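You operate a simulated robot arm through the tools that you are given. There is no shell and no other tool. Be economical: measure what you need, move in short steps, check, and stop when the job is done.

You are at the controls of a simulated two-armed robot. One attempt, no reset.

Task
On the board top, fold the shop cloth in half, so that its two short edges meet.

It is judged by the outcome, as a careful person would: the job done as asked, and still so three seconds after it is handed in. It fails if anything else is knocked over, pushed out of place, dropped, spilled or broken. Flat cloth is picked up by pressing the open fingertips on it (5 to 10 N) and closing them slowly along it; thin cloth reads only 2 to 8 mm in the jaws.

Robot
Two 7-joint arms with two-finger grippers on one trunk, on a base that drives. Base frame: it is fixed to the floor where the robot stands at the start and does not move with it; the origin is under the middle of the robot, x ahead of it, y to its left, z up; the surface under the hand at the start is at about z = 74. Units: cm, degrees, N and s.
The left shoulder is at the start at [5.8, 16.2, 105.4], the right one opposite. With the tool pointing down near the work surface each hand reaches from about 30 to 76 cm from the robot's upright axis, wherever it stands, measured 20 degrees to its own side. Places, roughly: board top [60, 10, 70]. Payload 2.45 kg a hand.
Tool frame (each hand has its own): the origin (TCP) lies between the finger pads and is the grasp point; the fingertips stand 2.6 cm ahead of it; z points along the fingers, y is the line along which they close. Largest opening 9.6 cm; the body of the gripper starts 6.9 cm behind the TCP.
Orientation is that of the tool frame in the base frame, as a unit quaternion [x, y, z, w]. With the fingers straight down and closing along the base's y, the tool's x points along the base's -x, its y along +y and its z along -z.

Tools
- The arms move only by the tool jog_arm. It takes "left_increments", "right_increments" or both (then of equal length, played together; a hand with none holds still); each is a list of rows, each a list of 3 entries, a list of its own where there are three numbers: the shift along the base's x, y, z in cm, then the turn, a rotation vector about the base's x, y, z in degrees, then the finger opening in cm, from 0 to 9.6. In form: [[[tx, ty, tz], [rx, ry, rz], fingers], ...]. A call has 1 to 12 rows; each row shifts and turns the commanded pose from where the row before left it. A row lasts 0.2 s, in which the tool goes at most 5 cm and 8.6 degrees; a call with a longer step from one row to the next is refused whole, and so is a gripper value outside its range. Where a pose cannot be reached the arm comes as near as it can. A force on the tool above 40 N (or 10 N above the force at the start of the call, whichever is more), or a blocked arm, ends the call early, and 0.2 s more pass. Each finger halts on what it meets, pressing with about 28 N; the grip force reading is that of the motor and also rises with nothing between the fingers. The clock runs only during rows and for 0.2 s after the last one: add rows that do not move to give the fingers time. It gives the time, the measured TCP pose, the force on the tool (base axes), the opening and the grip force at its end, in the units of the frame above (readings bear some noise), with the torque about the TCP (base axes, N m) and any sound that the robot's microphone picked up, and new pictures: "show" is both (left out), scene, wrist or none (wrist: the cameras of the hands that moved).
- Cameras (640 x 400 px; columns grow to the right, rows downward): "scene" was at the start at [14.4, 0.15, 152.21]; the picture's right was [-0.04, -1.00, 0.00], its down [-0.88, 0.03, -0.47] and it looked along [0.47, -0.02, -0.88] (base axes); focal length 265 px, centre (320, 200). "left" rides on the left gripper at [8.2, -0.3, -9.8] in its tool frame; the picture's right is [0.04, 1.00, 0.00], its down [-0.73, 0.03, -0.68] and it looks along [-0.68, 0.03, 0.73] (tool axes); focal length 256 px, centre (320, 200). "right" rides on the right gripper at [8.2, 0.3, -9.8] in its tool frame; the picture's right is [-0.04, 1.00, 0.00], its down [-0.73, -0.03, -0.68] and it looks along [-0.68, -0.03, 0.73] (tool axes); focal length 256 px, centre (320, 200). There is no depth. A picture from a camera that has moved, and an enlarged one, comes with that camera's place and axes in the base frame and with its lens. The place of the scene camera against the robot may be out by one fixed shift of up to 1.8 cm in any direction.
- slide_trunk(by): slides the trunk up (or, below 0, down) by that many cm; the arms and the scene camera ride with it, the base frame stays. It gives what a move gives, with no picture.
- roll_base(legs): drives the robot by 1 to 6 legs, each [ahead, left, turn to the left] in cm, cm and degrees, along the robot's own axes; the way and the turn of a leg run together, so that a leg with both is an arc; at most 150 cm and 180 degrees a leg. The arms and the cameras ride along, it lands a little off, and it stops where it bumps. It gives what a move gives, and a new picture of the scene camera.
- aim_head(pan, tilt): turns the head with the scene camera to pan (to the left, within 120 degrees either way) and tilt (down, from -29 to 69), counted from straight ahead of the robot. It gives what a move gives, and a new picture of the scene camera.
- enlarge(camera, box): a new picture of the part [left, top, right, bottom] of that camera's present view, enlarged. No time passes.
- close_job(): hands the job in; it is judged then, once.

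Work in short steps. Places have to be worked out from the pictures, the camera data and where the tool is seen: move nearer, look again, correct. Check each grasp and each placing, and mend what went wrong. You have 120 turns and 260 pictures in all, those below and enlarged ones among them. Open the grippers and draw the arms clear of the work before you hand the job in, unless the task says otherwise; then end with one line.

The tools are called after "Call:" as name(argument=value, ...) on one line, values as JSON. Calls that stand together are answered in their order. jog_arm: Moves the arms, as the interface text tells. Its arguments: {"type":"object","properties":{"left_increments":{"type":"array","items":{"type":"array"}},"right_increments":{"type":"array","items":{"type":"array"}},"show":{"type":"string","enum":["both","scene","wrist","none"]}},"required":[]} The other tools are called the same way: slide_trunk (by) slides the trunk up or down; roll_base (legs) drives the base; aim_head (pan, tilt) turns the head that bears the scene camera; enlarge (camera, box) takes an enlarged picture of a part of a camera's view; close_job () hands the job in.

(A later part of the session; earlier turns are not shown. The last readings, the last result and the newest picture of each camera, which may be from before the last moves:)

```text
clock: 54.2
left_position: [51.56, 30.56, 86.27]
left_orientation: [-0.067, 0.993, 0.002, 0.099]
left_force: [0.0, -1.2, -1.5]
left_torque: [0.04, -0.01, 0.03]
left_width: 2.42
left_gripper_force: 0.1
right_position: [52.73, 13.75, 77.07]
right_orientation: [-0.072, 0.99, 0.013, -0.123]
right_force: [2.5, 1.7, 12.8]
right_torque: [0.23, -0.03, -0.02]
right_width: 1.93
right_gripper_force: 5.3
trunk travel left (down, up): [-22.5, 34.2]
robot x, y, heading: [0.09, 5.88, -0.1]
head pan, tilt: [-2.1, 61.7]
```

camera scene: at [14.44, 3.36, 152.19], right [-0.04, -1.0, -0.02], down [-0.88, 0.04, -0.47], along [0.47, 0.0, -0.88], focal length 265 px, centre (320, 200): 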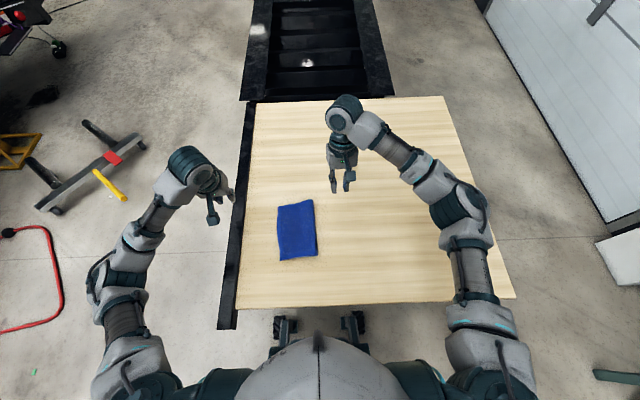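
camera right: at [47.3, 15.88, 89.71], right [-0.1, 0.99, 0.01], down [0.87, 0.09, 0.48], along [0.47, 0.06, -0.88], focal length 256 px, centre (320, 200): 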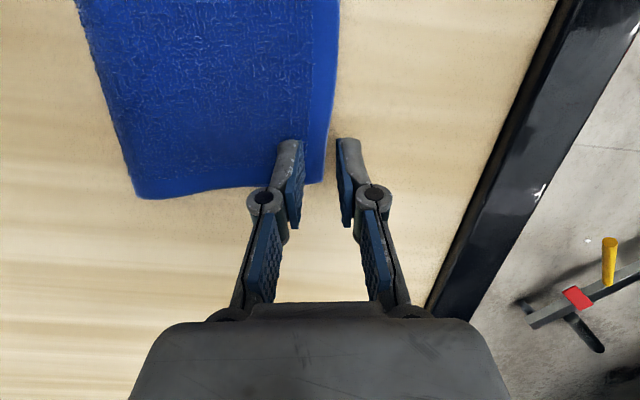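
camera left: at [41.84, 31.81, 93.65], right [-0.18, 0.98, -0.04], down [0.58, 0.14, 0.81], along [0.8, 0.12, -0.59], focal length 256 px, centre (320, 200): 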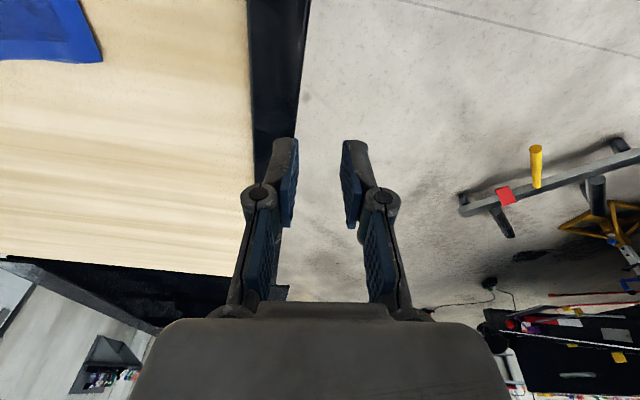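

Both hands shifted ~2.9 cm in y at once, so the whole robot sways. Look at the scene and wrist before anything else.

Call:
jog_arm(right_increments=[[[0, 0, 1], [0, 0, 0], 1.8], [[0, 0, 2], [0, 0, 0], 1.8], [[0, 0, 0], [0, 0, 0], 1.8], [[0, 0, 0], [0, 0, 0], 1.8]], show="both")

```text
clock: 55.2
left_position: [51.54, 31.28, 86.15]
left_orientation: [-0.069, 0.993, 0.001, 0.099]
left_force: [0.3, -0.2, 0.0]
left_torque: [0.01, -0.01, 0.0]
left_width: 2.4
left_gripper_force: 0.1
right_position: [52.67, 14.55, 80.13]
right_orientation: [-0.071, 0.99, 0.009, -0.124]
right_force: [0.3, -0.3, -0.2]
right_torque: [0.03, -0.01, -0.02]
right_width: 1.81
right_gripper_force: 0.1
trunk travel left (down, up): [-22.5, 34.2]
robot x, y, heading: [-0.01, 5.96, 0.1]
head pan, tilt: [-2.1, 61.7]
camera scene: at [14.48, 5.72, 152.21], right [-0.04, -1.0, 0.0], down [-0.88, 0.03, -0.47], along [0.47, -0.01, -0.88], focal length 265 px, centre (320, 200)
camera right: at [47.38, 13.74, 91.55], right [-0.1, 0.99, 0.03], down [0.87, 0.08, 0.48], along [0.47, 0.07, -0.88], focal length 256 px, centre (320, 200)
```

scene: 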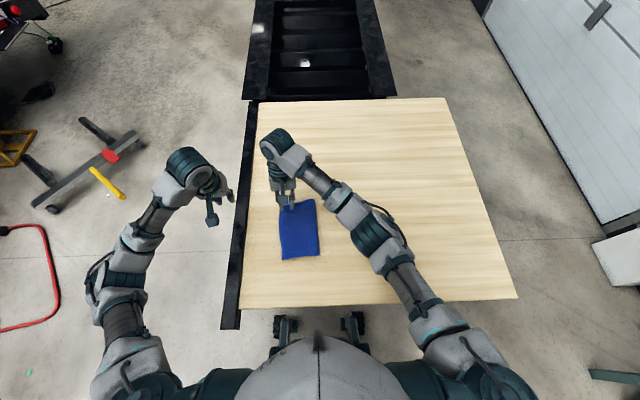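
right: 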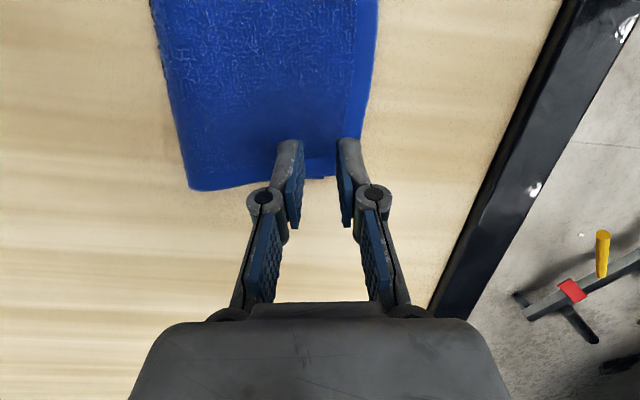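

The body has been rocking after the drive; wait for it to damp out.

Call:
jog_arm(right_increments=[[[0, 0, 0], [0, 0, 0], 1.8], [[0, 0, 0], [0, 0, 0], 1.8], [[0, 0, 0], [0, 0, 0], 1.8], [[0, 0, 0], [0, 0, 0], 1.8], [[0, 0, 0], [0, 0, 0], 1.8], [[0, 0, 0], [0, 0, 0], 1.8], [[0, 0, 0], [0, 0, 0], 1.8], [[0, 0, 0], [0, 0, 0], 1.8]], show="none")

Call:
jog_arm(right_increments=[[[0, 0, 0], [0, 0, 0], 1.8], [[0, 0, 0], [0, 0, 0], 1.8], [[0, 0, 0], [0, 0, 0], 1.8], [[0, 0, 0], [0, 0, 0], 1.8], [[0, 0, 0], [0, 0, 0], 1.8]], show="wrist")

Call:
enlarge(camera="right", box=[160, 60, 480, 260])

```text
clock: 57.0
left_position: [51.7, 31.81, 85.93]
left_orientation: [-0.069, 0.993, -0.002, 0.099]
left_force: [0.8, 0.2, 0.1]
left_torque: [0.0, -0.03, -0.02]
left_width: 2.42
left_gripper_force: 0.1
right_position: [52.71, 14.98, 80.07]
right_orientation: [-0.071, 0.99, 0.006, -0.124]
right_force: [0.0, 0.0, -0.6]
right_torque: [0.02, 0.0, 0.02]
right_width: 1.77
right_gripper_force: 0.0
trunk travel left (down, up): [-22.5, 34.2]
robot x, y, heading: [0.1, 6.17, 0.1]
head pan, tilt: [-2.1, 61.7]
```

```text
clock: 58.2
left_position: [51.67, 31.63, 86.07]
left_orientation: [-0.069, 0.993, -0.003, 0.1]
left_force: [-0.2, 0.4, 0.5]
left_torque: [0.0, 0.0, 0.03]
left_width: 2.43
left_gripper_force: 0.0
right_position: [52.74, 14.95, 80.04]
right_orientation: [-0.072, 0.99, 0.007, -0.125]
right_force: [0.4, -0.3, -0.3]
right_torque: [-0.01, 0.02, 0.01]
right_width: 1.81
right_gripper_force: 0.1
trunk travel left (down, up): [-22.5, 34.2]
robot x, y, heading: [-0.1, 6.04, 0.1]
head pan, tilt: [-2.1, 61.7]
camera right: at [47.43, 14.07, 91.48], right [-0.1, 0.99, 0.02], down [0.88, 0.08, 0.48], along [0.47, 0.07, -0.88], focal length 256 px, centre (320, 200)
```

right: 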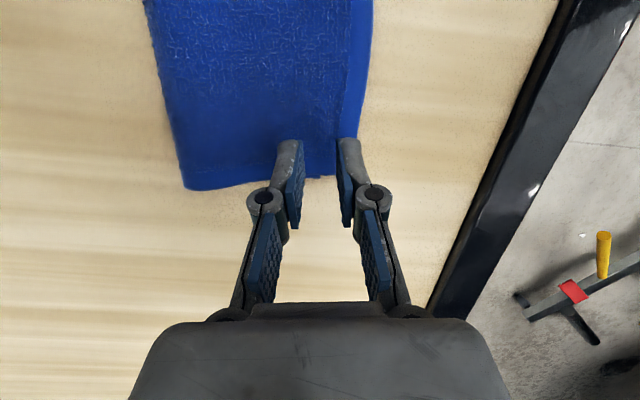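

```text
2.00 times, centred on (320, 160) of right
camera zoom: at [47.43, 14.07, 91.48], right [-0.1, 0.99, 0.02], down [0.88, 0.08, 0.48], along [0.47, 0.07, -0.88], focal length 512 px, centre (320, 280)
```

zoom: 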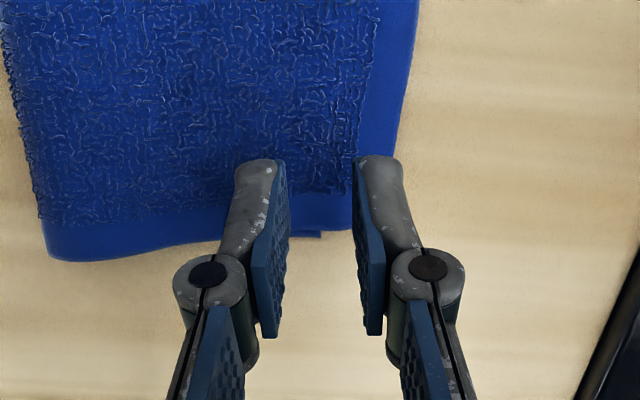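

Settled. Move +1.75 cm in y back over the overhang and down to just above it.

Call:
jog_arm(right_increments=[[[0, 0.6, 0], [0, 0, 0], 1.8], [[0, 0.6, 0], [0, 0, 0], 1.8], [[0, 0.55, -0.5], [0, 0, 0], 1.8], [[0, 0, -0.7], [0, 0, 0], 1.8], [[0, 0, -0.7], [0, 0, 0], 1.8], [[0, 0, -0.4], [0, 0, 0], 1.8], [[0, 0, 0], [0, 0, 0], 1.8], [[0, 0, 0], [0, 0, 0], 1.8]], show="none")

Call:
enlarge(camera="right", box=[160, 60, 480, 260])

```text
clock: 60.0
left_position: [51.66, 31.58, 85.93]
left_orientation: [-0.068, 0.993, -0.002, 0.099]
left_force: [-0.3, -0.5, -0.5]
left_torque: [0.05, -0.02, -0.02]
left_width: 2.42
left_gripper_force: 0.0
right_position: [52.66, 16.57, 77.59]
right_orientation: [-0.071, 0.99, 0.008, -0.124]
right_force: [0.0, 0.0, 0.4]
right_torque: [-0.02, -0.01, 0.02]
right_width: 1.81
right_gripper_force: 0.0
trunk travel left (down, up): [-22.5, 34.2]
robot x, y, heading: [0.56, 6.08, -0.0]
head pan, tilt: [-2.1, 61.7]
```

```text
2.00 times, centred on (320, 160) of right
camera zoom: at [47.27, 15.83, 89.15], right [-0.1, 0.99, 0.02], down [0.88, 0.08, 0.48], along [0.47, 0.07, -0.88], focal length 512 px, centre (320, 280)
```

zoom: 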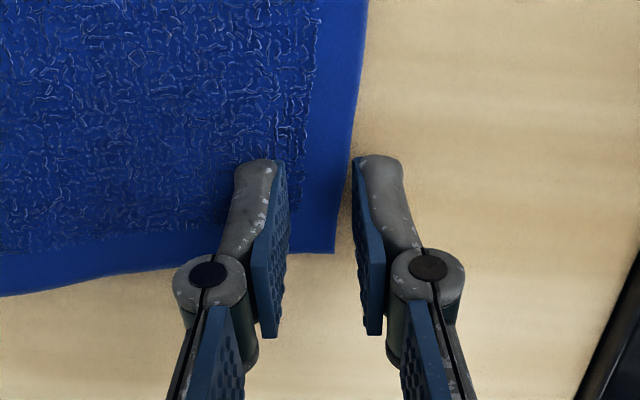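

Good placement. Press the last 0.7 cm.

Call:
jog_arm(right_increments=[[[0, 0.1, -0.3], [0, 0, 0], 1.8], [[0, 0, -0.3], [0, 0, 0], 1.8], [[0, 0, -0.1], [0, 0, 0], 1.8], [[0, 0, 0], [0, 0, 0], 1.8]], show="none")

```text
clock: 61.0
left_position: [51.5, 31.7, 86.08]
left_orientation: [-0.069, 0.993, -0.002, 0.1]
left_force: [0.0, 0.3, -0.3]
left_torque: [0.01, 0.0, -0.02]
left_width: 2.37
left_gripper_force: 0.1
right_position: [52.64, 16.69, 77.17]
right_orientation: [-0.071, 0.99, 0.007, -0.122]
right_force: [2.6, -2.0, 20.1]
right_torque: [-0.36, -0.23, 0.03]
right_width: 1.84
right_gripper_force: 0.2
trunk travel left (down, up): [-22.5, 34.2]
robot x, y, heading: [0.06, 6.16, 0.3]
head pan, tilt: [-2.1, 61.7]
```

Contact (20 N). Close slowly, easing up slightly.

Call:
jog_arm(right_increments=[[[0, 0, 0.05], [0, 0, 0], 1.6], [[0, 0, 0], [0, 0, 0], 1.4], [[0, 0, 0], [0, 0, 0], 1.2], [[0, 0, 0], [0, 0, 0], 1.0], [[0, 0, 0], [0, 0, 0], 0.8], [[0, 0, 0], [0, 0, 0], 0.6], [[0, 0, 0], [0, 0, 0], 0.3], [[0, 0, 0], [0, 0, 0], 0.1], [[0, 0, 0], [0, 0, 0], 0], [[0, 0, 0], [0, 0, 0], 0]], show="none")

Call:
enlarge(camera="right", box=[160, 60, 480, 260])

```text
clock: 63.2
left_position: [51.53, 31.63, 86.14]
left_orientation: [-0.068, 0.993, -0.002, 0.099]
left_force: [-0.2, -0.1, -0.1]
left_torque: [0.01, 0.02, 0.02]
left_width: 2.4
left_gripper_force: 0.1
right_position: [52.46, 16.69, 76.99]
right_orientation: [-0.072, 0.99, 0.007, -0.124]
right_force: [0.0, -0.8, 5.1]
right_torque: [-0.04, 0.03, -0.02]
right_width: 0.02
right_gripper_force: 28.1
trunk travel left (down, up): [-22.5, 34.2]
robot x, y, heading: [0.09, 6.11, -0.3]
head pan, tilt: [-2.1, 61.7]
```

```text
2.00 times, centred on (320, 160) of right
camera zoom: at [47.27, 15.94, 88.48], right [-0.1, 0.99, 0.02], down [0.88, 0.08, 0.48], along [0.47, 0.07, -0.88], focal length 512 px, centre (320, 280)
```

zoom: 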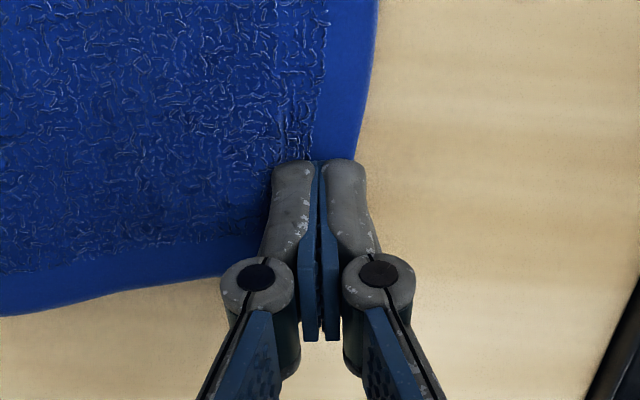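

It missed (0.2 mm): the outer finger rode over the edge. Open wider, a bit further inward, and press slightly more.

Call:
jog_arm(right_increments=[[[0, 0, 0.8], [0, 0, 0], 0.3], [[0, 0, 0], [0, 0, 0], 1.6], [[0, -0.5, 0], [0, 0, 0], 2.6], [[0, 0, -0.4], [0, 0, 0], 2.6], [[0, 0, -0.3], [0, 0, 0], 2.6], [[0, 0, -0.2], [0, 0, 0], 2.6], [[0, 0, -0.1], [0, 0, 0], 2.6], [[0, 0, 0], [0, 0, 0], 2.6]], show="none")

Call:
enlarge(camera="right", box=[160, 60, 480, 260])

```text
clock: 65.0
left_position: [51.5, 31.42, 86.08]
left_orientation: [-0.069, 0.993, -0.002, 0.099]
left_force: [0.3, 0.3, 1.0]
left_torque: [-0.01, 0.0, -0.03]
left_width: 2.4
left_gripper_force: 0.1
right_position: [52.75, 16.1, 76.95]
right_orientation: [-0.071, 0.99, 0.008, -0.122]
right_force: [3.7, -5.3, 26.0]
right_torque: [-0.62, -0.31, 0.05]
right_width: 3.28
right_gripper_force: 4.2
trunk travel left (down, up): [-22.5, 34.2]
robot x, y, heading: [0.04, 6.13, -0.1]
head pan, tilt: [-2.1, 61.7]
```

```text
2.00 times, centred on (320, 160) of right
camera zoom: at [47.29, 15.33, 88.46], right [-0.1, 0.99, 0.02], down [0.87, 0.08, 0.48], along [0.48, 0.07, -0.88], focal length 512 px, centre (320, 280)
```

zoom: 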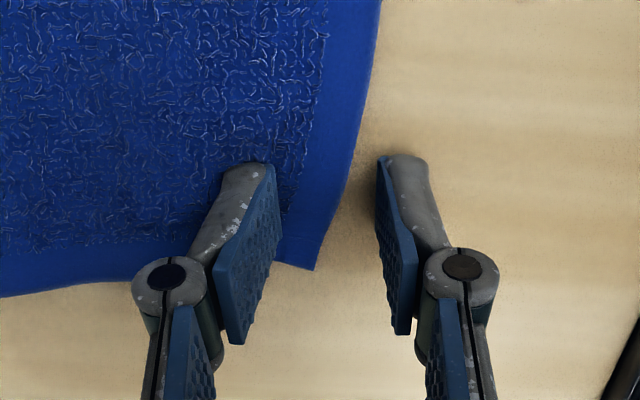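

Now close slowly.

Call:
jog_arm(right_increments=[[[0, 0, 0], [0, 0, 0], 2.6], [[0, 0, 0], [0, 0, 0], 2.2], [[0, 0, 0], [0, 0, 0], 1.8], [[0, 0, 0], [0, 0, 0], 1.5], [[0, 0, 0], [0, 0, 0], 1.2], [[0, 0, 0], [0, 0, 0], 0.9], [[0, 0, 0], [0, 0, 0], 0.6], [[0, 0, 0], [0, 0, 0], 0.3], [[0, 0, 0], [0, 0, 0], 0], [[0, 0, 0], [0, 0, 0], 0]], show="none")

Call:
enlarge(camera="right", box=[160, 60, 480, 260])

```text
clock: 67.2
left_position: [51.52, 31.56, 86.17]
left_orientation: [-0.068, 0.993, -0.003, 0.099]
left_force: [0.0, 0.5, 0.2]
left_torque: [0.01, 0.01, 0.0]
left_width: 2.43
left_gripper_force: 0.0
right_position: [52.66, 16.22, 76.89]
right_orientation: [-0.072, 0.99, 0.007, -0.124]
right_force: [-1.4, 3.8, 13.1]
right_torque: [-0.01, -0.07, -0.02]
right_width: 1.38
right_gripper_force: 28.0
trunk travel left (down, up): [-22.5, 34.2]
robot x, y, heading: [-0.49, 6.17, 0.3]
head pan, tilt: [-2.1, 61.7]
```

```text
2.00 times, centred on (320, 160) of right
camera zoom: at [47.3, 15.48, 88.33], right [-0.1, 0.99, 0.02], down [0.87, 0.08, 0.48], along [0.47, 0.07, -0.88], focal length 512 px, centre (320, 280)
```

zoom: 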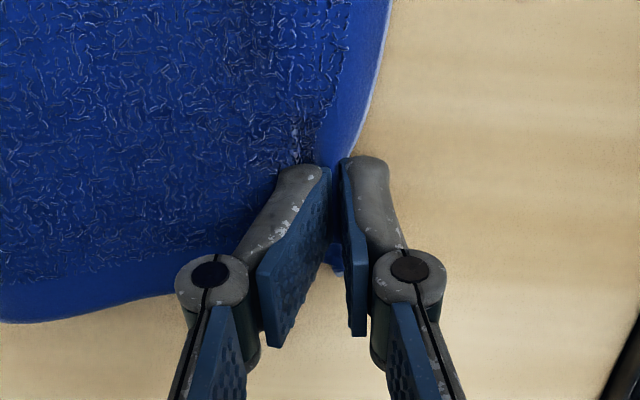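

The edge is caught with the fingers angled; lift 2.5 cm and view.

Call:
jog_arm(right_increments=[[[0, 0, 0.3], [0, 0, 0], 0], [[0, 0, 0.4], [0, 0, 0], 0], [[0, -0.1, 0.5], [0, 0, 0], 0], [[0, -0.2, 0.6], [0, 0, 0], 0], [[0, -0.2, 0.6], [0, 0, 0], 0], [[0, 0, 0], [0, 0, 0], 0]], show="none")

Call:
enlarge(camera="right", box=[160, 60, 480, 260])

Call:
enlarge(camera="scene", box=[250, 185, 346, 275])

```text
clock: 68.6
left_position: [51.6, 31.63, 86.1]
left_orientation: [-0.067, 0.993, -0.003, 0.099]
left_force: [-0.4, 0.5, 0.1]
left_torque: [0.01, 0.04, -0.03]
left_width: 2.43
left_gripper_force: 0.0
right_position: [52.86, 15.76, 79.24]
right_orientation: [-0.072, 0.99, 0.007, -0.125]
right_force: [0.1, -1.0, -0.4]
right_torque: [0.0, 0.0, 0.03]
right_width: 0.0
right_gripper_force: 27.8
trunk travel left (down, up): [-22.5, 34.2]
robot x, y, heading: [0.13, 5.96, 0.1]
head pan, tilt: [-2.1, 61.7]
```

```text
2.00 times, centred on (320, 160) of right
camera zoom: at [47.4, 14.98, 90.75], right [-0.1, 0.99, 0.02], down [0.88, 0.08, 0.48], along [0.47, 0.07, -0.88], focal length 512 px, centre (320, 280)
```

zoom: 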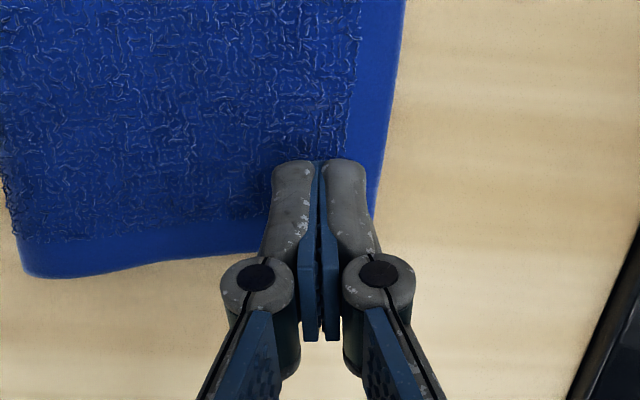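

```text
4.44 times, centred on (298, 230) of scene
camera zoom: at [14.53, 6.5, 152.21], right [-0.03, -1.0, 0.0], down [-0.88, 0.03, -0.47], along [0.47, -0.02, -0.88], focal length 1178 px, centre (418, 67)
```

zoom: 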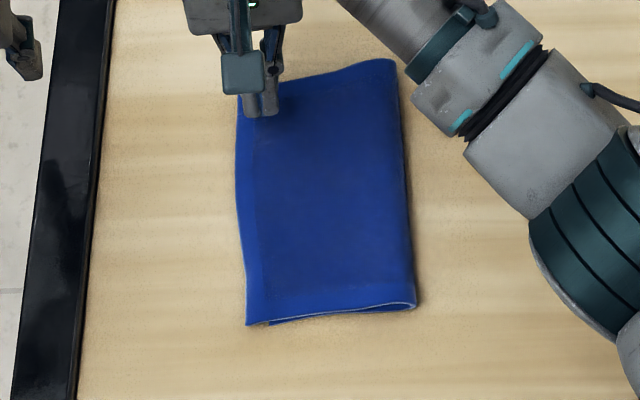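

It slipped off. The first wide ridge pinch worked best, so I'll repeat that with both hands on the upper layer ~2.4 cm inside its edge (far edge y≈17.8, near ≈16.7). Position both hands.

Call:
jog_arm(left_increments=[[[-3.3, 0, 0], [0, 0, 0], 3.5], [[-3.3, 0, 0], [0, 0, 0], 3.5], [[-3.3, 0, 0], [0, 0, 0], 3.5], [[-3.4, 0, 0], [0, 0, 0], 3.5], [[0, -3, 0], [0, 0, 0], 3.5], [[0, -3, 0], [0, 0, 0], 3.5], [[0, -3, 0], [0, 0, 0], 3.5], [[0, -3, -0.5], [0, 0, 0], 3.5], [[0, -3, -1.5], [0, 0, 0], 3.5], [[0, -2.2, -2], [0, 0, 0], 3.5], [[0, 0, -2], [0, 0, 0], 3.5], [[0, 0, 0], [0, 0, 0], 3.5]], right_increments=[[[0, 0, 0.8], [0, 0, 0], 1], [[0.3, -0.2, 0], [0, 0, 0], 2], [[0, -0.2, 0], [0, 0, 0], 3], [[0, 0, 0], [0, 0, 0], 3.5], [[0, 0, 0], [0, 0, 0], 3.5], [[0, 0, 0], [0, 0, 0], 3.5], [[0, 0, 0], [0, 0, 0], 3.5], [[0, 0, 0], [0, 0, 0], 3.5], [[0, 0, 0], [0, 0, 0], 3.5], [[0, 0, 0], [0, 0, 0], 3.5], [[0, 0, 0], [0, 0, 0], 3.5], [[0, 0, 0], [0, 0, 0], 3.5]])

```text
clock: 71.2
left_position: [38.45, 14.35, 79.96]
left_orientation: [-0.069, 0.993, -0.002, 0.099]
left_force: [-0.5, 0.2, -0.6]
left_torque: [0.03, 0.04, 0.02]
left_width: 3.5
left_gripper_force: 0.0
right_position: [52.98, 15.35, 79.94]
right_orientation: [-0.071, 0.99, 0.007, -0.123]
right_force: [-0.6, 0.9, -0.2]
right_torque: [-0.01, 0.02, 0.03]
right_width: 3.51
right_gripper_force: 0.0
trunk travel left (down, up): [-22.5, 34.2]
robot x, y, heading: [0.23, 6.25, -0.1]
head pan, tilt: [-2.1, 61.7]
camera scene: at [14.48, 6.39, 152.21], right [-0.04, -1.0, 0.0], down [-0.88, 0.03, -0.47], along [0.47, -0.02, -0.88], focal length 265 px, centre (320, 200)
camera right: at [47.62, 14.6, 91.48], right [-0.1, 0.99, 0.02], down [0.87, 0.08, 0.48], along [0.47, 0.07, -0.88], focal length 256 px, centre (320, 200)
camera left: at [28.57, 12.78, 88.08], right [-0.17, 0.98, -0.03], down [0.58, 0.12, 0.81], along [0.8, 0.13, -0.59], focal length 256 px, centre (320, 200)
```

scene: 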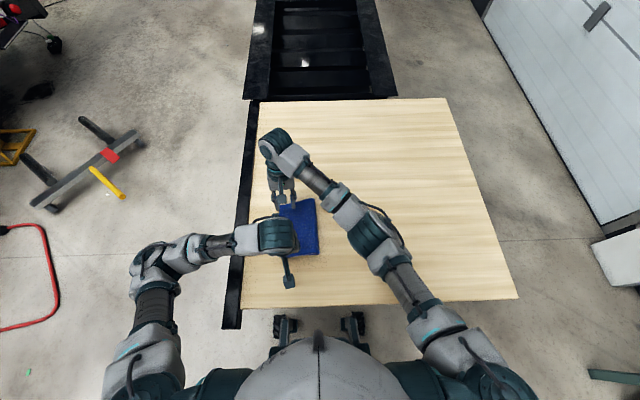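
right: 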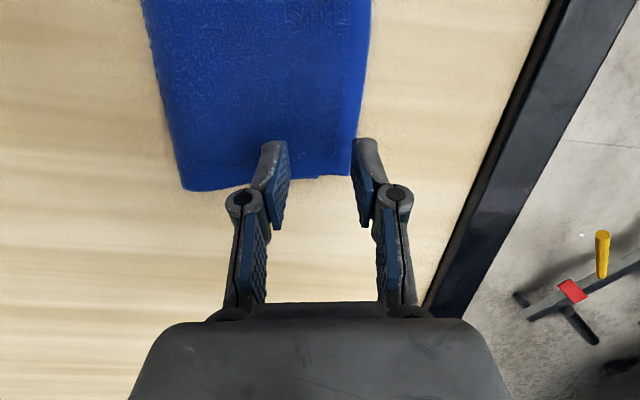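
left: 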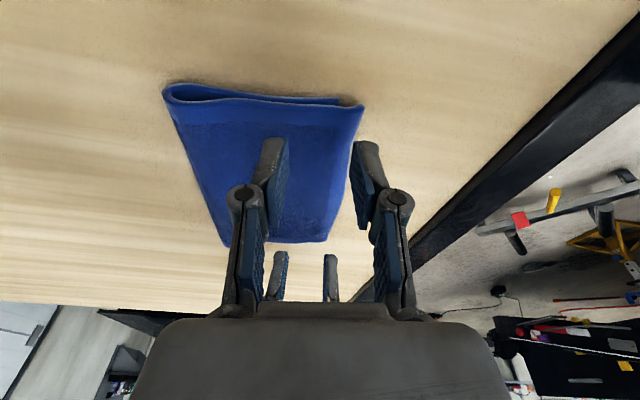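

Near overshoot: upper y 16.7, lower 15.2 (1.5 cm). Zoom the far corner.

Call:
enlarge(camera="right", box=[240, 100, 400, 200])

```text
4.00 times, centred on (320, 150) of right
camera zoom: at [47.62, 14.6, 91.48], right [-0.1, 0.99, 0.02], down [0.87, 0.08, 0.48], along [0.47, 0.07, -0.88], focal length 1024 px, centre (320, 400)
```

zoom: 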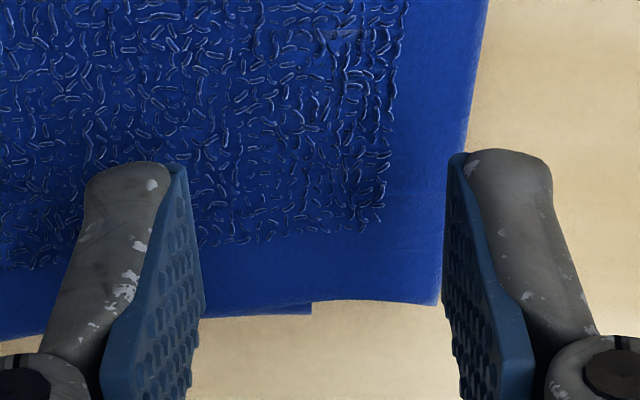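

Far: upper (54.7,18.0), lower (≈54.8,15.6): 2.3 cm. Both hands are placed for ridge pinches; lower both to contact.

Call:
jog_arm(left_increments=[[[0, 0, -0.9], [0, 0, 0], 3.5], [[0, 0, -0.9], [0, 0, 0], 3.5], [[0, 0, -0.7], [0, 0, 0], 3.5], [[0, 0, -0.2], [0, 0, 0], 3.5], [[0, 0, -0.1], [0, 0, 0], 3.5], [[0, 0, 0], [0, 0, 0], 3.5]], right_increments=[[[0, 0, -0.9], [0, 0, 0], 3.5], [[0, 0, -0.9], [0, 0, 0], 3.5], [[0, 0, -0.7], [0, 0, 0], 3.5], [[0, 0, -0.2], [0, 0, 0], 3.5], [[0, 0, -0.1], [0, 0, 0], 3.5], [[0, 0, 0], [0, 0, 0], 3.5]], show="none")

```text
clock: 72.6
left_position: [38.32, 14.29, 77.33]
left_orientation: [-0.069, 0.993, -0.002, 0.099]
left_force: [1.2, -0.2, 3.1]
left_torque: [-0.06, 0.04, -0.03]
left_width: 3.53
left_gripper_force: 0.5
right_position: [52.97, 15.3, 77.35]
right_orientation: [-0.071, 0.99, 0.008, -0.124]
right_force: [0.7, -2.3, 7.9]
right_torque: [-0.26, -0.1, 0.01]
right_width: 3.44
right_gripper_force: 5.5
trunk travel left (down, up): [-22.5, 34.2]
robot x, y, heading: [-0.13, 6.15, 0.2]
head pan, tilt: [-2.1, 61.7]
```

Contact beginning; press 0.15 cm more and close slowly with both.

Call:
jog_arm(left_increments=[[[0, 0, -0.15], [0, 0, 0], 3.5], [[0, 0, -0.05], [0, 0, 0], 3.2], [[0, 0, 0], [0, 0, 0], 2.8], [[0, 0, 0], [0, 0, 0], 2.4], [[0, 0, 0], [0, 0, 0], 2.0], [[0, 0, 0], [0, 0, 0], 1.6], [[0, 0, 0], [0, 0, 0], 1.2], [[0, 0, 0], [0, 0, 0], 0.8], [[0, 0, 0], [0, 0, 0], 0.4], [[0, 0, 0], [0, 0, 0], 0], [[0, 0, 0], [0, 0, 0], 0]], right_increments=[[[0, 0, -0.1], [0, 0, 0], 3.5], [[0, 0, -0.05], [0, 0, 0], 3.2], [[0, 0, 0], [0, 0, 0], 2.8], [[0, 0, 0], [0, 0, 0], 2.4], [[0, 0, 0], [0, 0, 0], 2.0], [[0, 0, 0], [0, 0, 0], 1.6], [[0, 0, 0], [0, 0, 0], 1.2], [[0, 0, 0], [0, 0, 0], 0.8], [[0, 0, 0], [0, 0, 0], 0.4], [[0, 0, 0], [0, 0, 0], 0], [[0, 0, 0], [0, 0, 0], 0]], show="wrist")

```text
clock: 75.0
left_position: [38.19, 14.36, 77.1]
left_orientation: [-0.068, 0.993, -0.003, 0.1]
left_force: [4.9, -1.5, 15.0]
left_torque: [-0.21, -0.05, 0.06]
left_width: 0.77
left_gripper_force: 28.5
right_position: [52.83, 15.08, 77.13]
right_orientation: [-0.072, 0.99, 0.008, -0.123]
right_force: [-0.1, 2.9, 20.6]
right_torque: [-0.06, -0.09, 0.05]
right_width: 0.55
right_gripper_force: 28.0
trunk travel left (down, up): [-22.5, 34.2]
robot x, y, heading: [0.1, 6.14, -0.0]
head pan, tilt: [-2.1, 61.7]
camera right: at [47.46, 14.48, 88.66], right [-0.1, 0.99, 0.02], down [0.87, 0.08, 0.48], along [0.48, 0.07, -0.88], focal length 256 px, centre (320, 200)
camera left: at [28.38, 12.85, 85.16], right [-0.17, 0.98, -0.03], down [0.57, 0.12, 0.81], along [0.8, 0.13, -0.59], focal length 256 px, centre (320, 200)
```

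right: 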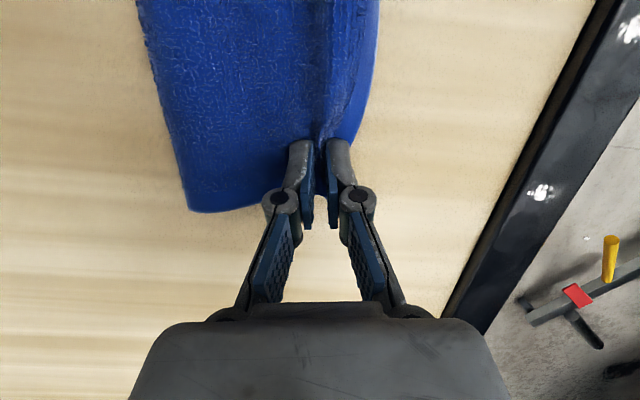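
left: 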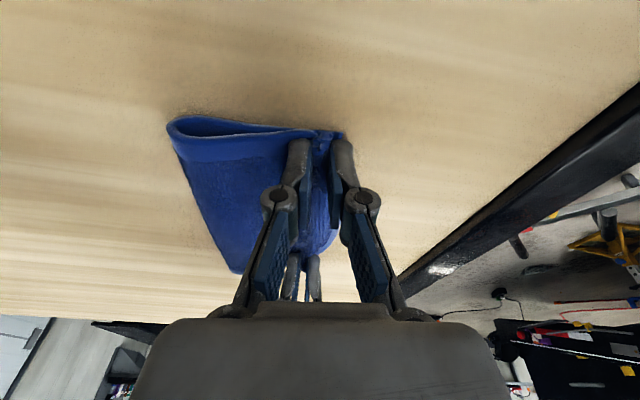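

Both have ridges (7.7 and 5.5 mm). Lift 4 cm and check that only the upper layer comes up.

Call:
jog_arm(left_increments=[[[0, 0, 0.5], [0, 0, 0], 0], [[0, 0, 0.7], [0, 0, 0], 0], [[0, -0.1, 0.7], [0, 0, 0], 0], [[0, -0.2, 0.7], [0, 0, 0], 0], [[0, -0.2, 0.7], [0, 0, 0], 0], [[0, -0.2, 0.5], [0, 0, 0], 0], [[0, 0, 0], [0, 0, 0], 0]], right_increments=[[[0, 0, 0.5], [0, 0, 0], 0], [[0, 0, 0.7], [0, 0, 0], 0], [[0, -0.1, 0.7], [0, 0, 0], 0], [[0, -0.2, 0.7], [0, 0, 0], 0], [[0, -0.2, 0.7], [0, 0, 0], 0], [[0, -0.2, 0.5], [0, 0, 0], 0], [[0, 0, 0], [0, 0, 0], 0]], show="wrist")

Call:
enlarge(camera="left", box=[140, 60, 460, 260])

Call:
enlarge(camera="right", box=[160, 60, 480, 260])

```text
clock: 76.6
left_position: [38.39, 13.78, 80.81]
left_orientation: [-0.069, 0.993, -0.002, 0.1]
left_force: [0.7, 0.6, 0.5]
left_torque: [0.03, -0.05, 0.02]
left_width: 0.72
left_gripper_force: 28.1
right_position: [53.18, 14.63, 80.86]
right_orientation: [-0.071, 0.99, 0.008, -0.123]
right_force: [-1.4, -0.1, 0.8]
right_torque: [-0.01, 0.04, -0.02]
right_width: 0.52
right_gripper_force: 27.9
trunk travel left (down, up): [-22.5, 34.2]
robot x, y, heading: [0.16, 6.39, 0.3]
head pan, tilt: [-2.1, 61.7]
camera right: at [47.71, 13.88, 92.35], right [-0.1, 0.99, 0.02], down [0.88, 0.08, 0.48], along [0.47, 0.07, -0.88], focal length 256 px, centre (320, 200)
camera left: at [28.53, 12.18, 88.93], right [-0.17, 0.98, -0.03], down [0.58, 0.12, 0.81], along [0.8, 0.13, -0.59], focal length 256 px, centre (320, 200)
```

right: 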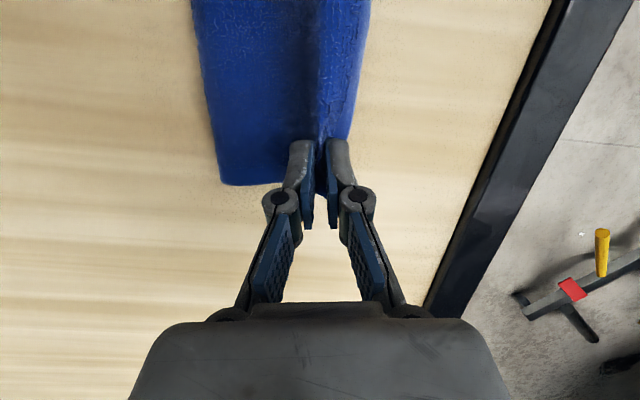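
left: 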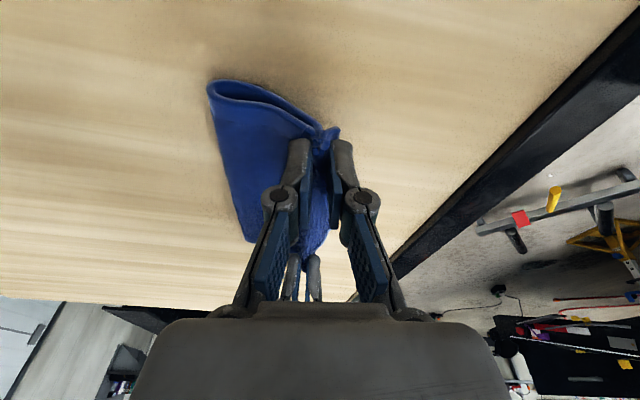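

```text
2.00 times, centred on (300, 160) of left
camera zoom: at [28.53, 12.18, 88.93], right [-0.17, 0.98, -0.03], down [0.58, 0.12, 0.81], along [0.8, 0.13, -0.59], focal length 512 px, centre (360, 280)
```

zoom: 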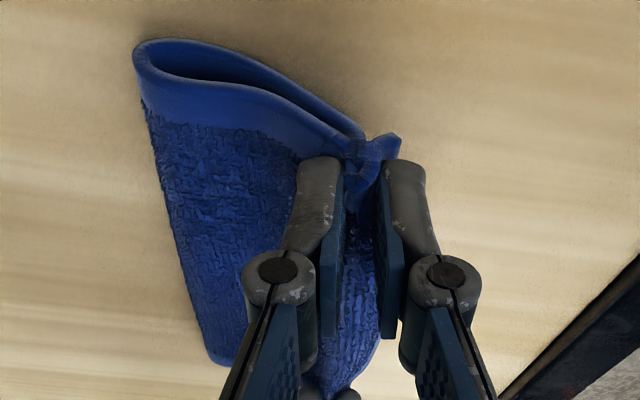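

```text
2.00 times, centred on (320, 160) of right
camera zoom: at [47.71, 13.88, 92.35], right [-0.1, 0.99, 0.02], down [0.88, 0.08, 0.48], along [0.47, 0.07, -0.88], focal length 512 px, centre (320, 280)
```

zoom: 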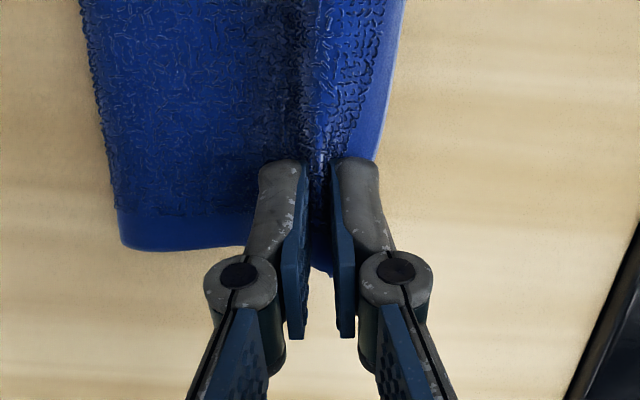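

The left hand seems to have taken both layers (7.7 mm), the right one only the upper. I lay the near end down again and release it, keeping the right hand as it is.

Call:
jog_arm(left_increments=[[[0, 0.2, -0.8], [0, 0, 0], 0], [[0, 0.2, -0.9], [0, 0, 0], 0], [[0, 0.1, -0.9], [0, 0, 0], 0], [[0, 0.1, -0.7], [0, 0, 0], 0], [[0, 0, 0], [0, 0, 0], 0.8], [[0, 0, 0], [0, 0, 0], 1.4], [[0, 0, 0], [0, 0, 0], 2.0], [[0, 0, 0.2], [0, 0, 0], 2.6], [[0, 0, 0.3], [0, 0, 0], 3.2], [[0, 0, 1.5], [0, 0, 0], 3.2], [[0, 0, 2], [0, 0, 0], 3.2], [[0, 0, 2], [0, 0, 0], 3.2]], show="wrist")

Call:
enlarge(camera="left", box=[140, 60, 460, 260])

```text
clock: 79.2
left_position: [38.33, 14.37, 83.49]
left_orientation: [-0.069, 0.993, -0.002, 0.099]
left_force: [0.6, 0.1, -0.5]
left_torque: [-0.04, 0.0, -0.01]
left_width: 3.18
left_gripper_force: 0.0
right_position: [53.04, 14.61, 80.79]
right_orientation: [-0.071, 0.99, 0.008, -0.124]
right_force: [0.4, 0.7, -0.8]
right_torque: [0.0, -0.02, -0.03]
right_width: 0.51
right_gripper_force: 28.3
trunk travel left (down, up): [-22.5, 34.2]
robot x, y, heading: [-0.1, 6.12, 0.1]
head pan, tilt: [-2.1, 61.7]
camera left: at [28.46, 12.72, 91.65], right [-0.17, 0.98, -0.03], down [0.57, 0.12, 0.81], along [0.8, 0.13, -0.59], focal length 256 px, centre (320, 200)
```

left: 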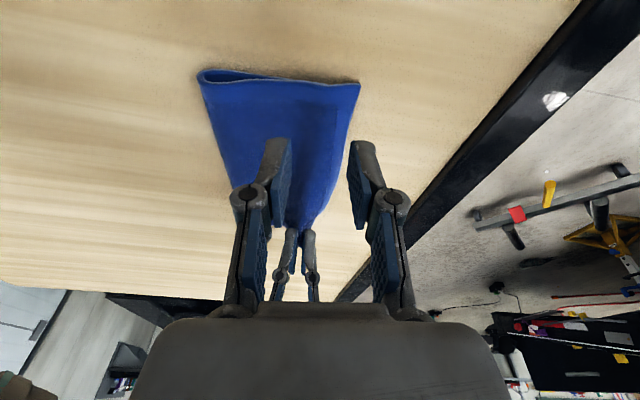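

```text
2.00 times, centred on (300, 160) of left
camera zoom: at [28.46, 12.72, 91.65], right [-0.17, 0.98, -0.03], down [0.57, 0.12, 0.81], along [0.8, 0.13, -0.59], focal length 512 px, centre (360, 280)
```

zoom: 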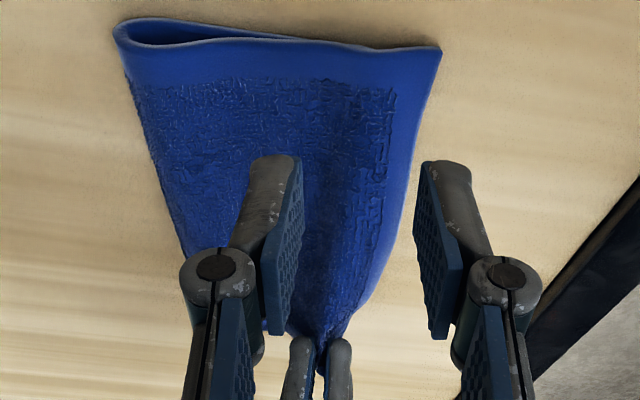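

Near end now looks nearly aligned. Shift the far upper corner back ~1.9 cm more (total 2.4), lower and release gently.

Call:
jog_arm(right_increments=[[[0.05, -0.6, 0.3], [0, 0, 0], 0], [[0.05, -0.7, 0], [0, 0, 0], 0], [[0.05, -0.6, -0.4], [0, 0, 0], 0], [[0, 0, -1], [0, 0, 0], 0], [[0, 0, -1.2], [0, 0, 0], 0], [[0, 0, -0.9], [0, 0, 0], 0], [[0, 0, 0], [0, 0, 0], 0.8], [[0, 0, 0], [0, 0, 0], 1.4], [[0, 0, 0.1], [0, 0, 0], 2], [[0, 0, 0.5], [0, 0, 0], 3], [[0, 0, 1.5], [0, 0, 0], 3], [[0, 0, 2], [0, 0, 0], 3]], show="wrist")

Call:
enlarge(camera="right", box=[160, 60, 480, 260])

```text
clock: 81.8
left_position: [38.22, 14.26, 83.54]
left_orientation: [-0.068, 0.993, -0.003, 0.098]
left_force: [0.0, -0.7, -0.5]
left_torque: [0.0, -0.04, 0.01]
left_width: 3.21
left_gripper_force: 0.0
right_position: [53.19, 12.78, 81.8]
right_orientation: [-0.072, 0.99, 0.007, -0.124]
right_force: [0.3, 0.3, -0.2]
right_torque: [0.01, 0.0, 0.02]
right_width: 2.98
right_gripper_force: 0.0
trunk travel left (down, up): [-22.5, 34.2]
robot x, y, heading: [0.09, 6.41, -0.1]
head pan, tilt: [-2.1, 61.7]
camera right: at [47.76, 12.01, 93.27], right [-0.1, 0.99, 0.02], down [0.88, 0.08, 0.48], along [0.47, 0.07, -0.88], focal length 256 px, centre (320, 200)
```

right: 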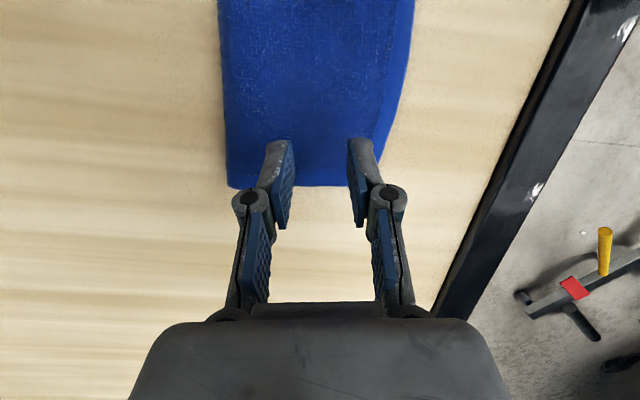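

```text
2.00 times, centred on (320, 160) of right
camera zoom: at [47.76, 12.01, 93.27], right [-0.1, 0.99, 0.02], down [0.88, 0.08, 0.48], along [0.47, 0.07, -0.88], focal length 512 px, centre (320, 280)
```

zoom: 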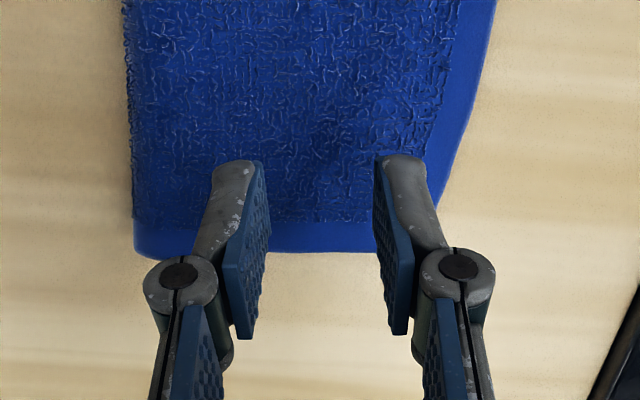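

Raise both hands out of the way for a full look.

Call:
jog_arm(left_increments=[[[0, 0, 2], [0, 0, 0], 3], [[0, 2, 1.5], [0, 0, 0], 3], [[0, 3.5, 0], [0, 0, 0], 3], [[0, 3.5, 0], [0, 0, 0], 3], [[0, 3.5, 0], [0, 0, 0], 3], [[0, 0, 0], [0, 0, 0], 3]], right_increments=[[[0, 0, 3], [0, 0, 0], 3], [[0, -2, 3], [0, 0, 0], 3], [[0, -4, 1], [0, 0, 0], 3], [[0, -4, 0], [0, 0, 0], 3], [[0, -3, 0], [0, 0, 0], 3], [[0, 0, 0], [0, 0, 0], 3]], show="none")

Call:
enlarge(camera="scene", box=[256, 190, 336, 270])

Call:
enlarge(camera="right", box=[340, 0, 640, 200])

Call:
enlarge(camera="left", box=[0, 0, 320, 200])

```text
clock: 83.2
left_position: [38.41, 26.82, 87.14]
left_orientation: [-0.068, 0.993, -0.002, 0.098]
left_force: [1.3, -0.2, -0.8]
left_torque: [0.01, -0.05, -0.01]
left_width: 2.99
left_gripper_force: 0.1
right_position: [53.12, -0.41, 88.79]
right_orientation: [-0.071, 0.99, 0.008, -0.125]
right_force: [0.2, 0.6, -0.5]
right_torque: [0.0, 0.01, 0.02]
right_width: 3.0
right_gripper_force: 0.1
trunk travel left (down, up): [-22.5, 34.2]
robot x, y, heading: [0.26, 6.06, 0.3]
head pan, tilt: [-2.1, 61.7]
```

```text
5.00 times, centred on (296, 230) of scene
camera zoom: at [14.53, 6.32, 152.2], right [-0.04, -1.0, 0.0], down [-0.88, 0.03, -0.47], along [0.47, -0.02, -0.88], focal length 1325 px, centre (440, 50)
```

zoom: 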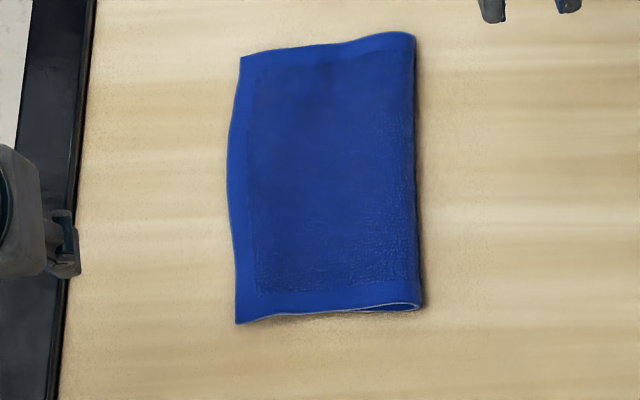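

```text
2.00 times, centred on (490, 100) of right
camera zoom: at [47.82, -1.09, 100.34], right [-0.1, 0.99, 0.02], down [0.88, 0.08, 0.48], along [0.47, 0.07, -0.88], focal length 512 px, centre (-20, 400)
```

zoom: 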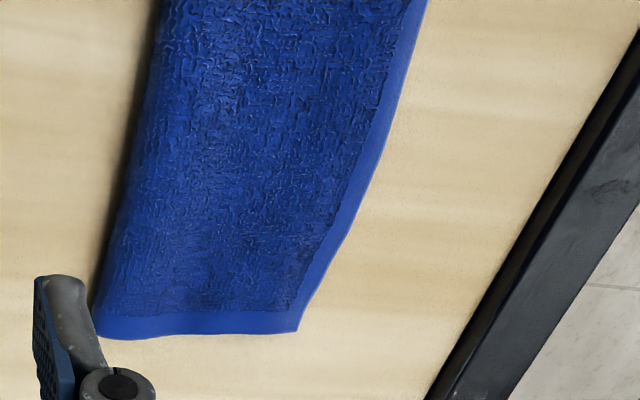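

```text
2.00 times, centred on (160, 100) of left
camera zoom: at [28.58, 25.22, 95.1], right [-0.17, 0.98, -0.03], down [0.58, 0.12, 0.81], along [0.8, 0.13, -0.59], focal length 512 px, centre (640, 400)
```

zoom: 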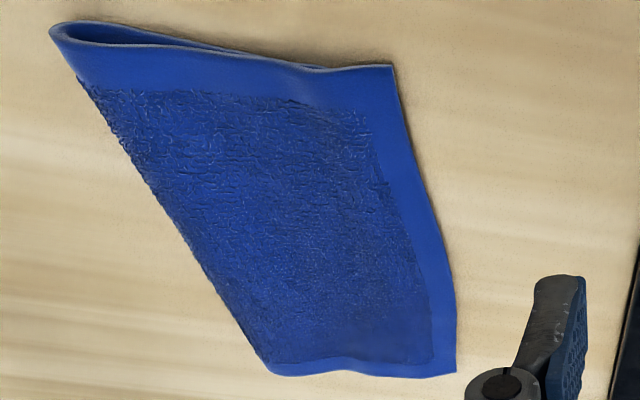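

Far corner now shows no step. Zoom harder on both corners.

Call:
enlarge(camera="left", box=[90, 15, 210, 90])

Call:
enlarge(camera="right", box=[420, 120, 520, 180])

Call:
enlarge(camera="scene", box=[296, 242, 346, 262])

```text
5.33 times, centred on (150, 52) of left
camera zoom: at [28.58, 25.22, 95.1], right [-0.17, 0.98, -0.03], down [0.58, 0.12, 0.81], along [0.8, 0.13, -0.59], focal length 1365 px, centre (1227, 987)
```

zoom: 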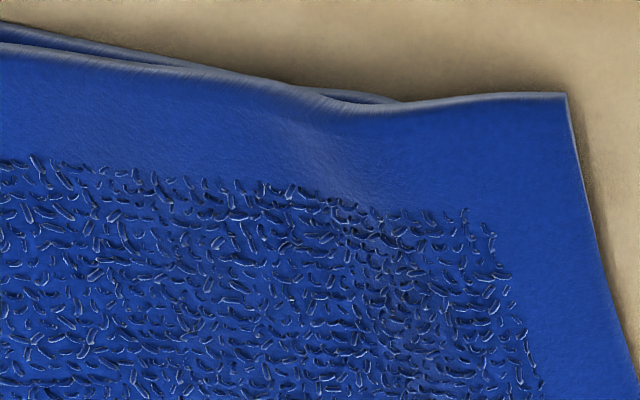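

```text
6.40 times, centred on (470, 150) of right
camera zoom: at [47.82, -1.09, 100.34], right [-0.1, 0.99, 0.02], down [0.88, 0.08, 0.48], along [0.47, 0.07, -0.88], focal length 1638 px, centre (-640, 520)
```

zoom: 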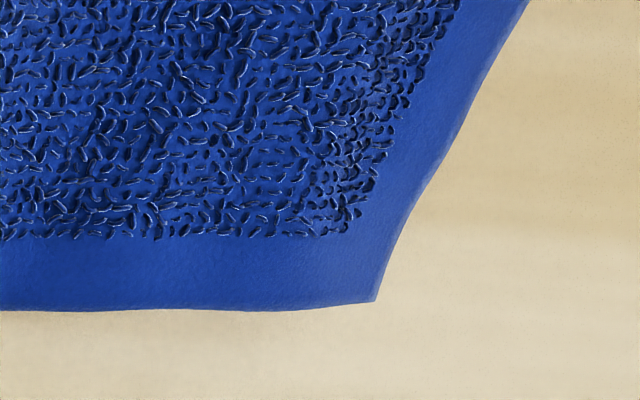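

```text
12.80 times, centred on (321, 252) of scene
camera zoom: at [14.53, 6.32, 152.2], right [-0.04, -1.0, 0.0], down [-0.88, 0.03, -0.47], along [0.47, -0.02, -0.88], focal length 3392 px, centre (307, -466)
```

zoom: 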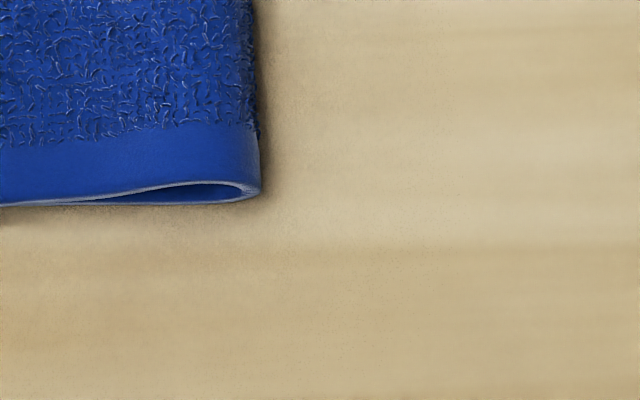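

Inspect the near corner from closer with the left wrist camera, hand beside the cloth (not over it).

Call:
jog_arm(left_increments=[[[-0.5, -1, -2], [0, 0, 0], 3], [[-0.5, -1, -2], [0, 0, 0], 3], [[0, -0.5, -2], [0, 0, 0], 3], [[0, 0, -1.5], [0, 0, 0], 3], [[0, 0, 0], [0, 0, 0], 3]], show="none")

Call:
enlarge(camera="left", box=[40, 60, 240, 185])

```text
clock: 84.4
left_position: [37.33, 24.16, 79.61]
left_orientation: [-0.068, 0.993, -0.003, 0.1]
left_force: [-0.1, -0.3, 0.0]
left_torque: [-0.02, 0.01, -0.01]
left_width: 2.99
left_gripper_force: 0.0
right_position: [53.25, -0.3, 88.85]
right_orientation: [-0.072, 0.99, 0.008, -0.123]
right_force: [0.9, -0.1, 0.3]
right_torque: [0.02, -0.02, 0.01]
right_width: 3.02
right_gripper_force: 0.1
trunk travel left (down, up): [-22.5, 34.2]
robot x, y, heading: [0.06, 6.44, 0.2]
head pan, tilt: [-2.1, 61.7]
```

```text
3.20 times, centred on (140, 122) of left
camera zoom: at [27.48, 22.6, 87.57], right [-0.17, 0.98, -0.03], down [0.57, 0.12, 0.81], along [0.8, 0.13, -0.59], focal length 819 px, centre (896, 448)
```

zoom: 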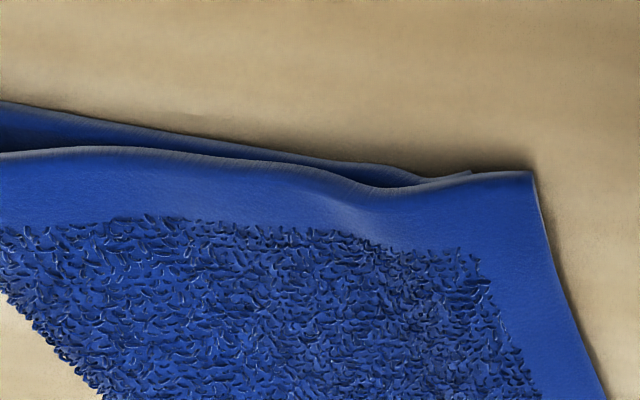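

Near: upper corner (38.4,17.1), lower corner tip (38.5,15.9): 1.2 cm left. I'll pinch just the near upper edge again with the left hand, then shift it while lifted higher.

Call:
jog_arm(left_increments=[[[0, 0, 1.5], [0, 0, 0], 2.2], [[0.6, -1.9, 0], [0, 0, 0], 2.2], [[0.6, -1.9, 0], [0, 0, 0], 2.2], [[0.6, -1.9, 0], [0, 0, 0], 2.2], [[0.6, -1.8, 0], [0, 0, 0], 2.2], [[0, 0, -1], [0, 0, 0], 2.2], [[0, 0, -1], [0, 0, 0], 2.2], [[0, 0, -1], [0, 0, 0], 2.2], [[0, 0, -0.5], [0, 0, 0], 2.2], [[0, 0, 0], [0, 0, 0], 2.2]], show="none")

Call:
enlarge(camera="left", box=[160, 60, 480, 260])

```text
clock: 86.6
left_position: [39.54, 16.71, 77.64]
left_orientation: [-0.069, 0.993, -0.002, 0.098]
left_force: [1.1, 0.3, 0.7]
left_torque: [0.0, 0.0, 0.01]
left_width: 2.18
left_gripper_force: 0.1
right_position: [53.16, -0.17, 88.76]
right_orientation: [-0.071, 0.99, 0.009, -0.123]
right_force: [-1.2, 0.1, 0.5]
right_torque: [-0.03, -0.03, -0.02]
right_width: 3.02
right_gripper_force: 0.0
trunk travel left (down, up): [-22.5, 34.2]
robot x, y, heading: [0.12, 6.0, 0.2]
head pan, tilt: [-2.1, 61.7]
```

```text
2.00 times, centred on (320, 160) of left
camera zoom: at [29.79, 15.17, 85.59], right [-0.17, 0.98, -0.03], down [0.58, 0.12, 0.81], along [0.8, 0.13, -0.59], focal length 512 px, centre (320, 280)
```

zoom: 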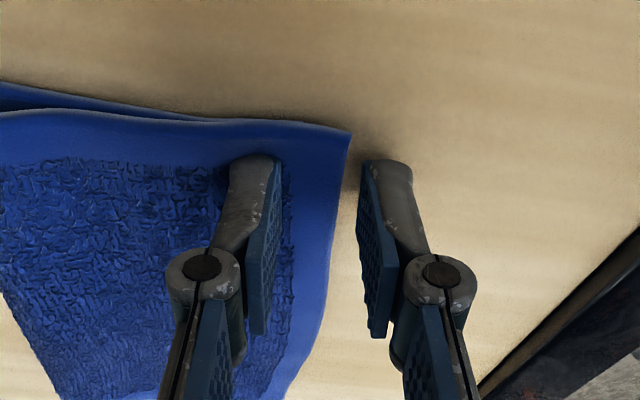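

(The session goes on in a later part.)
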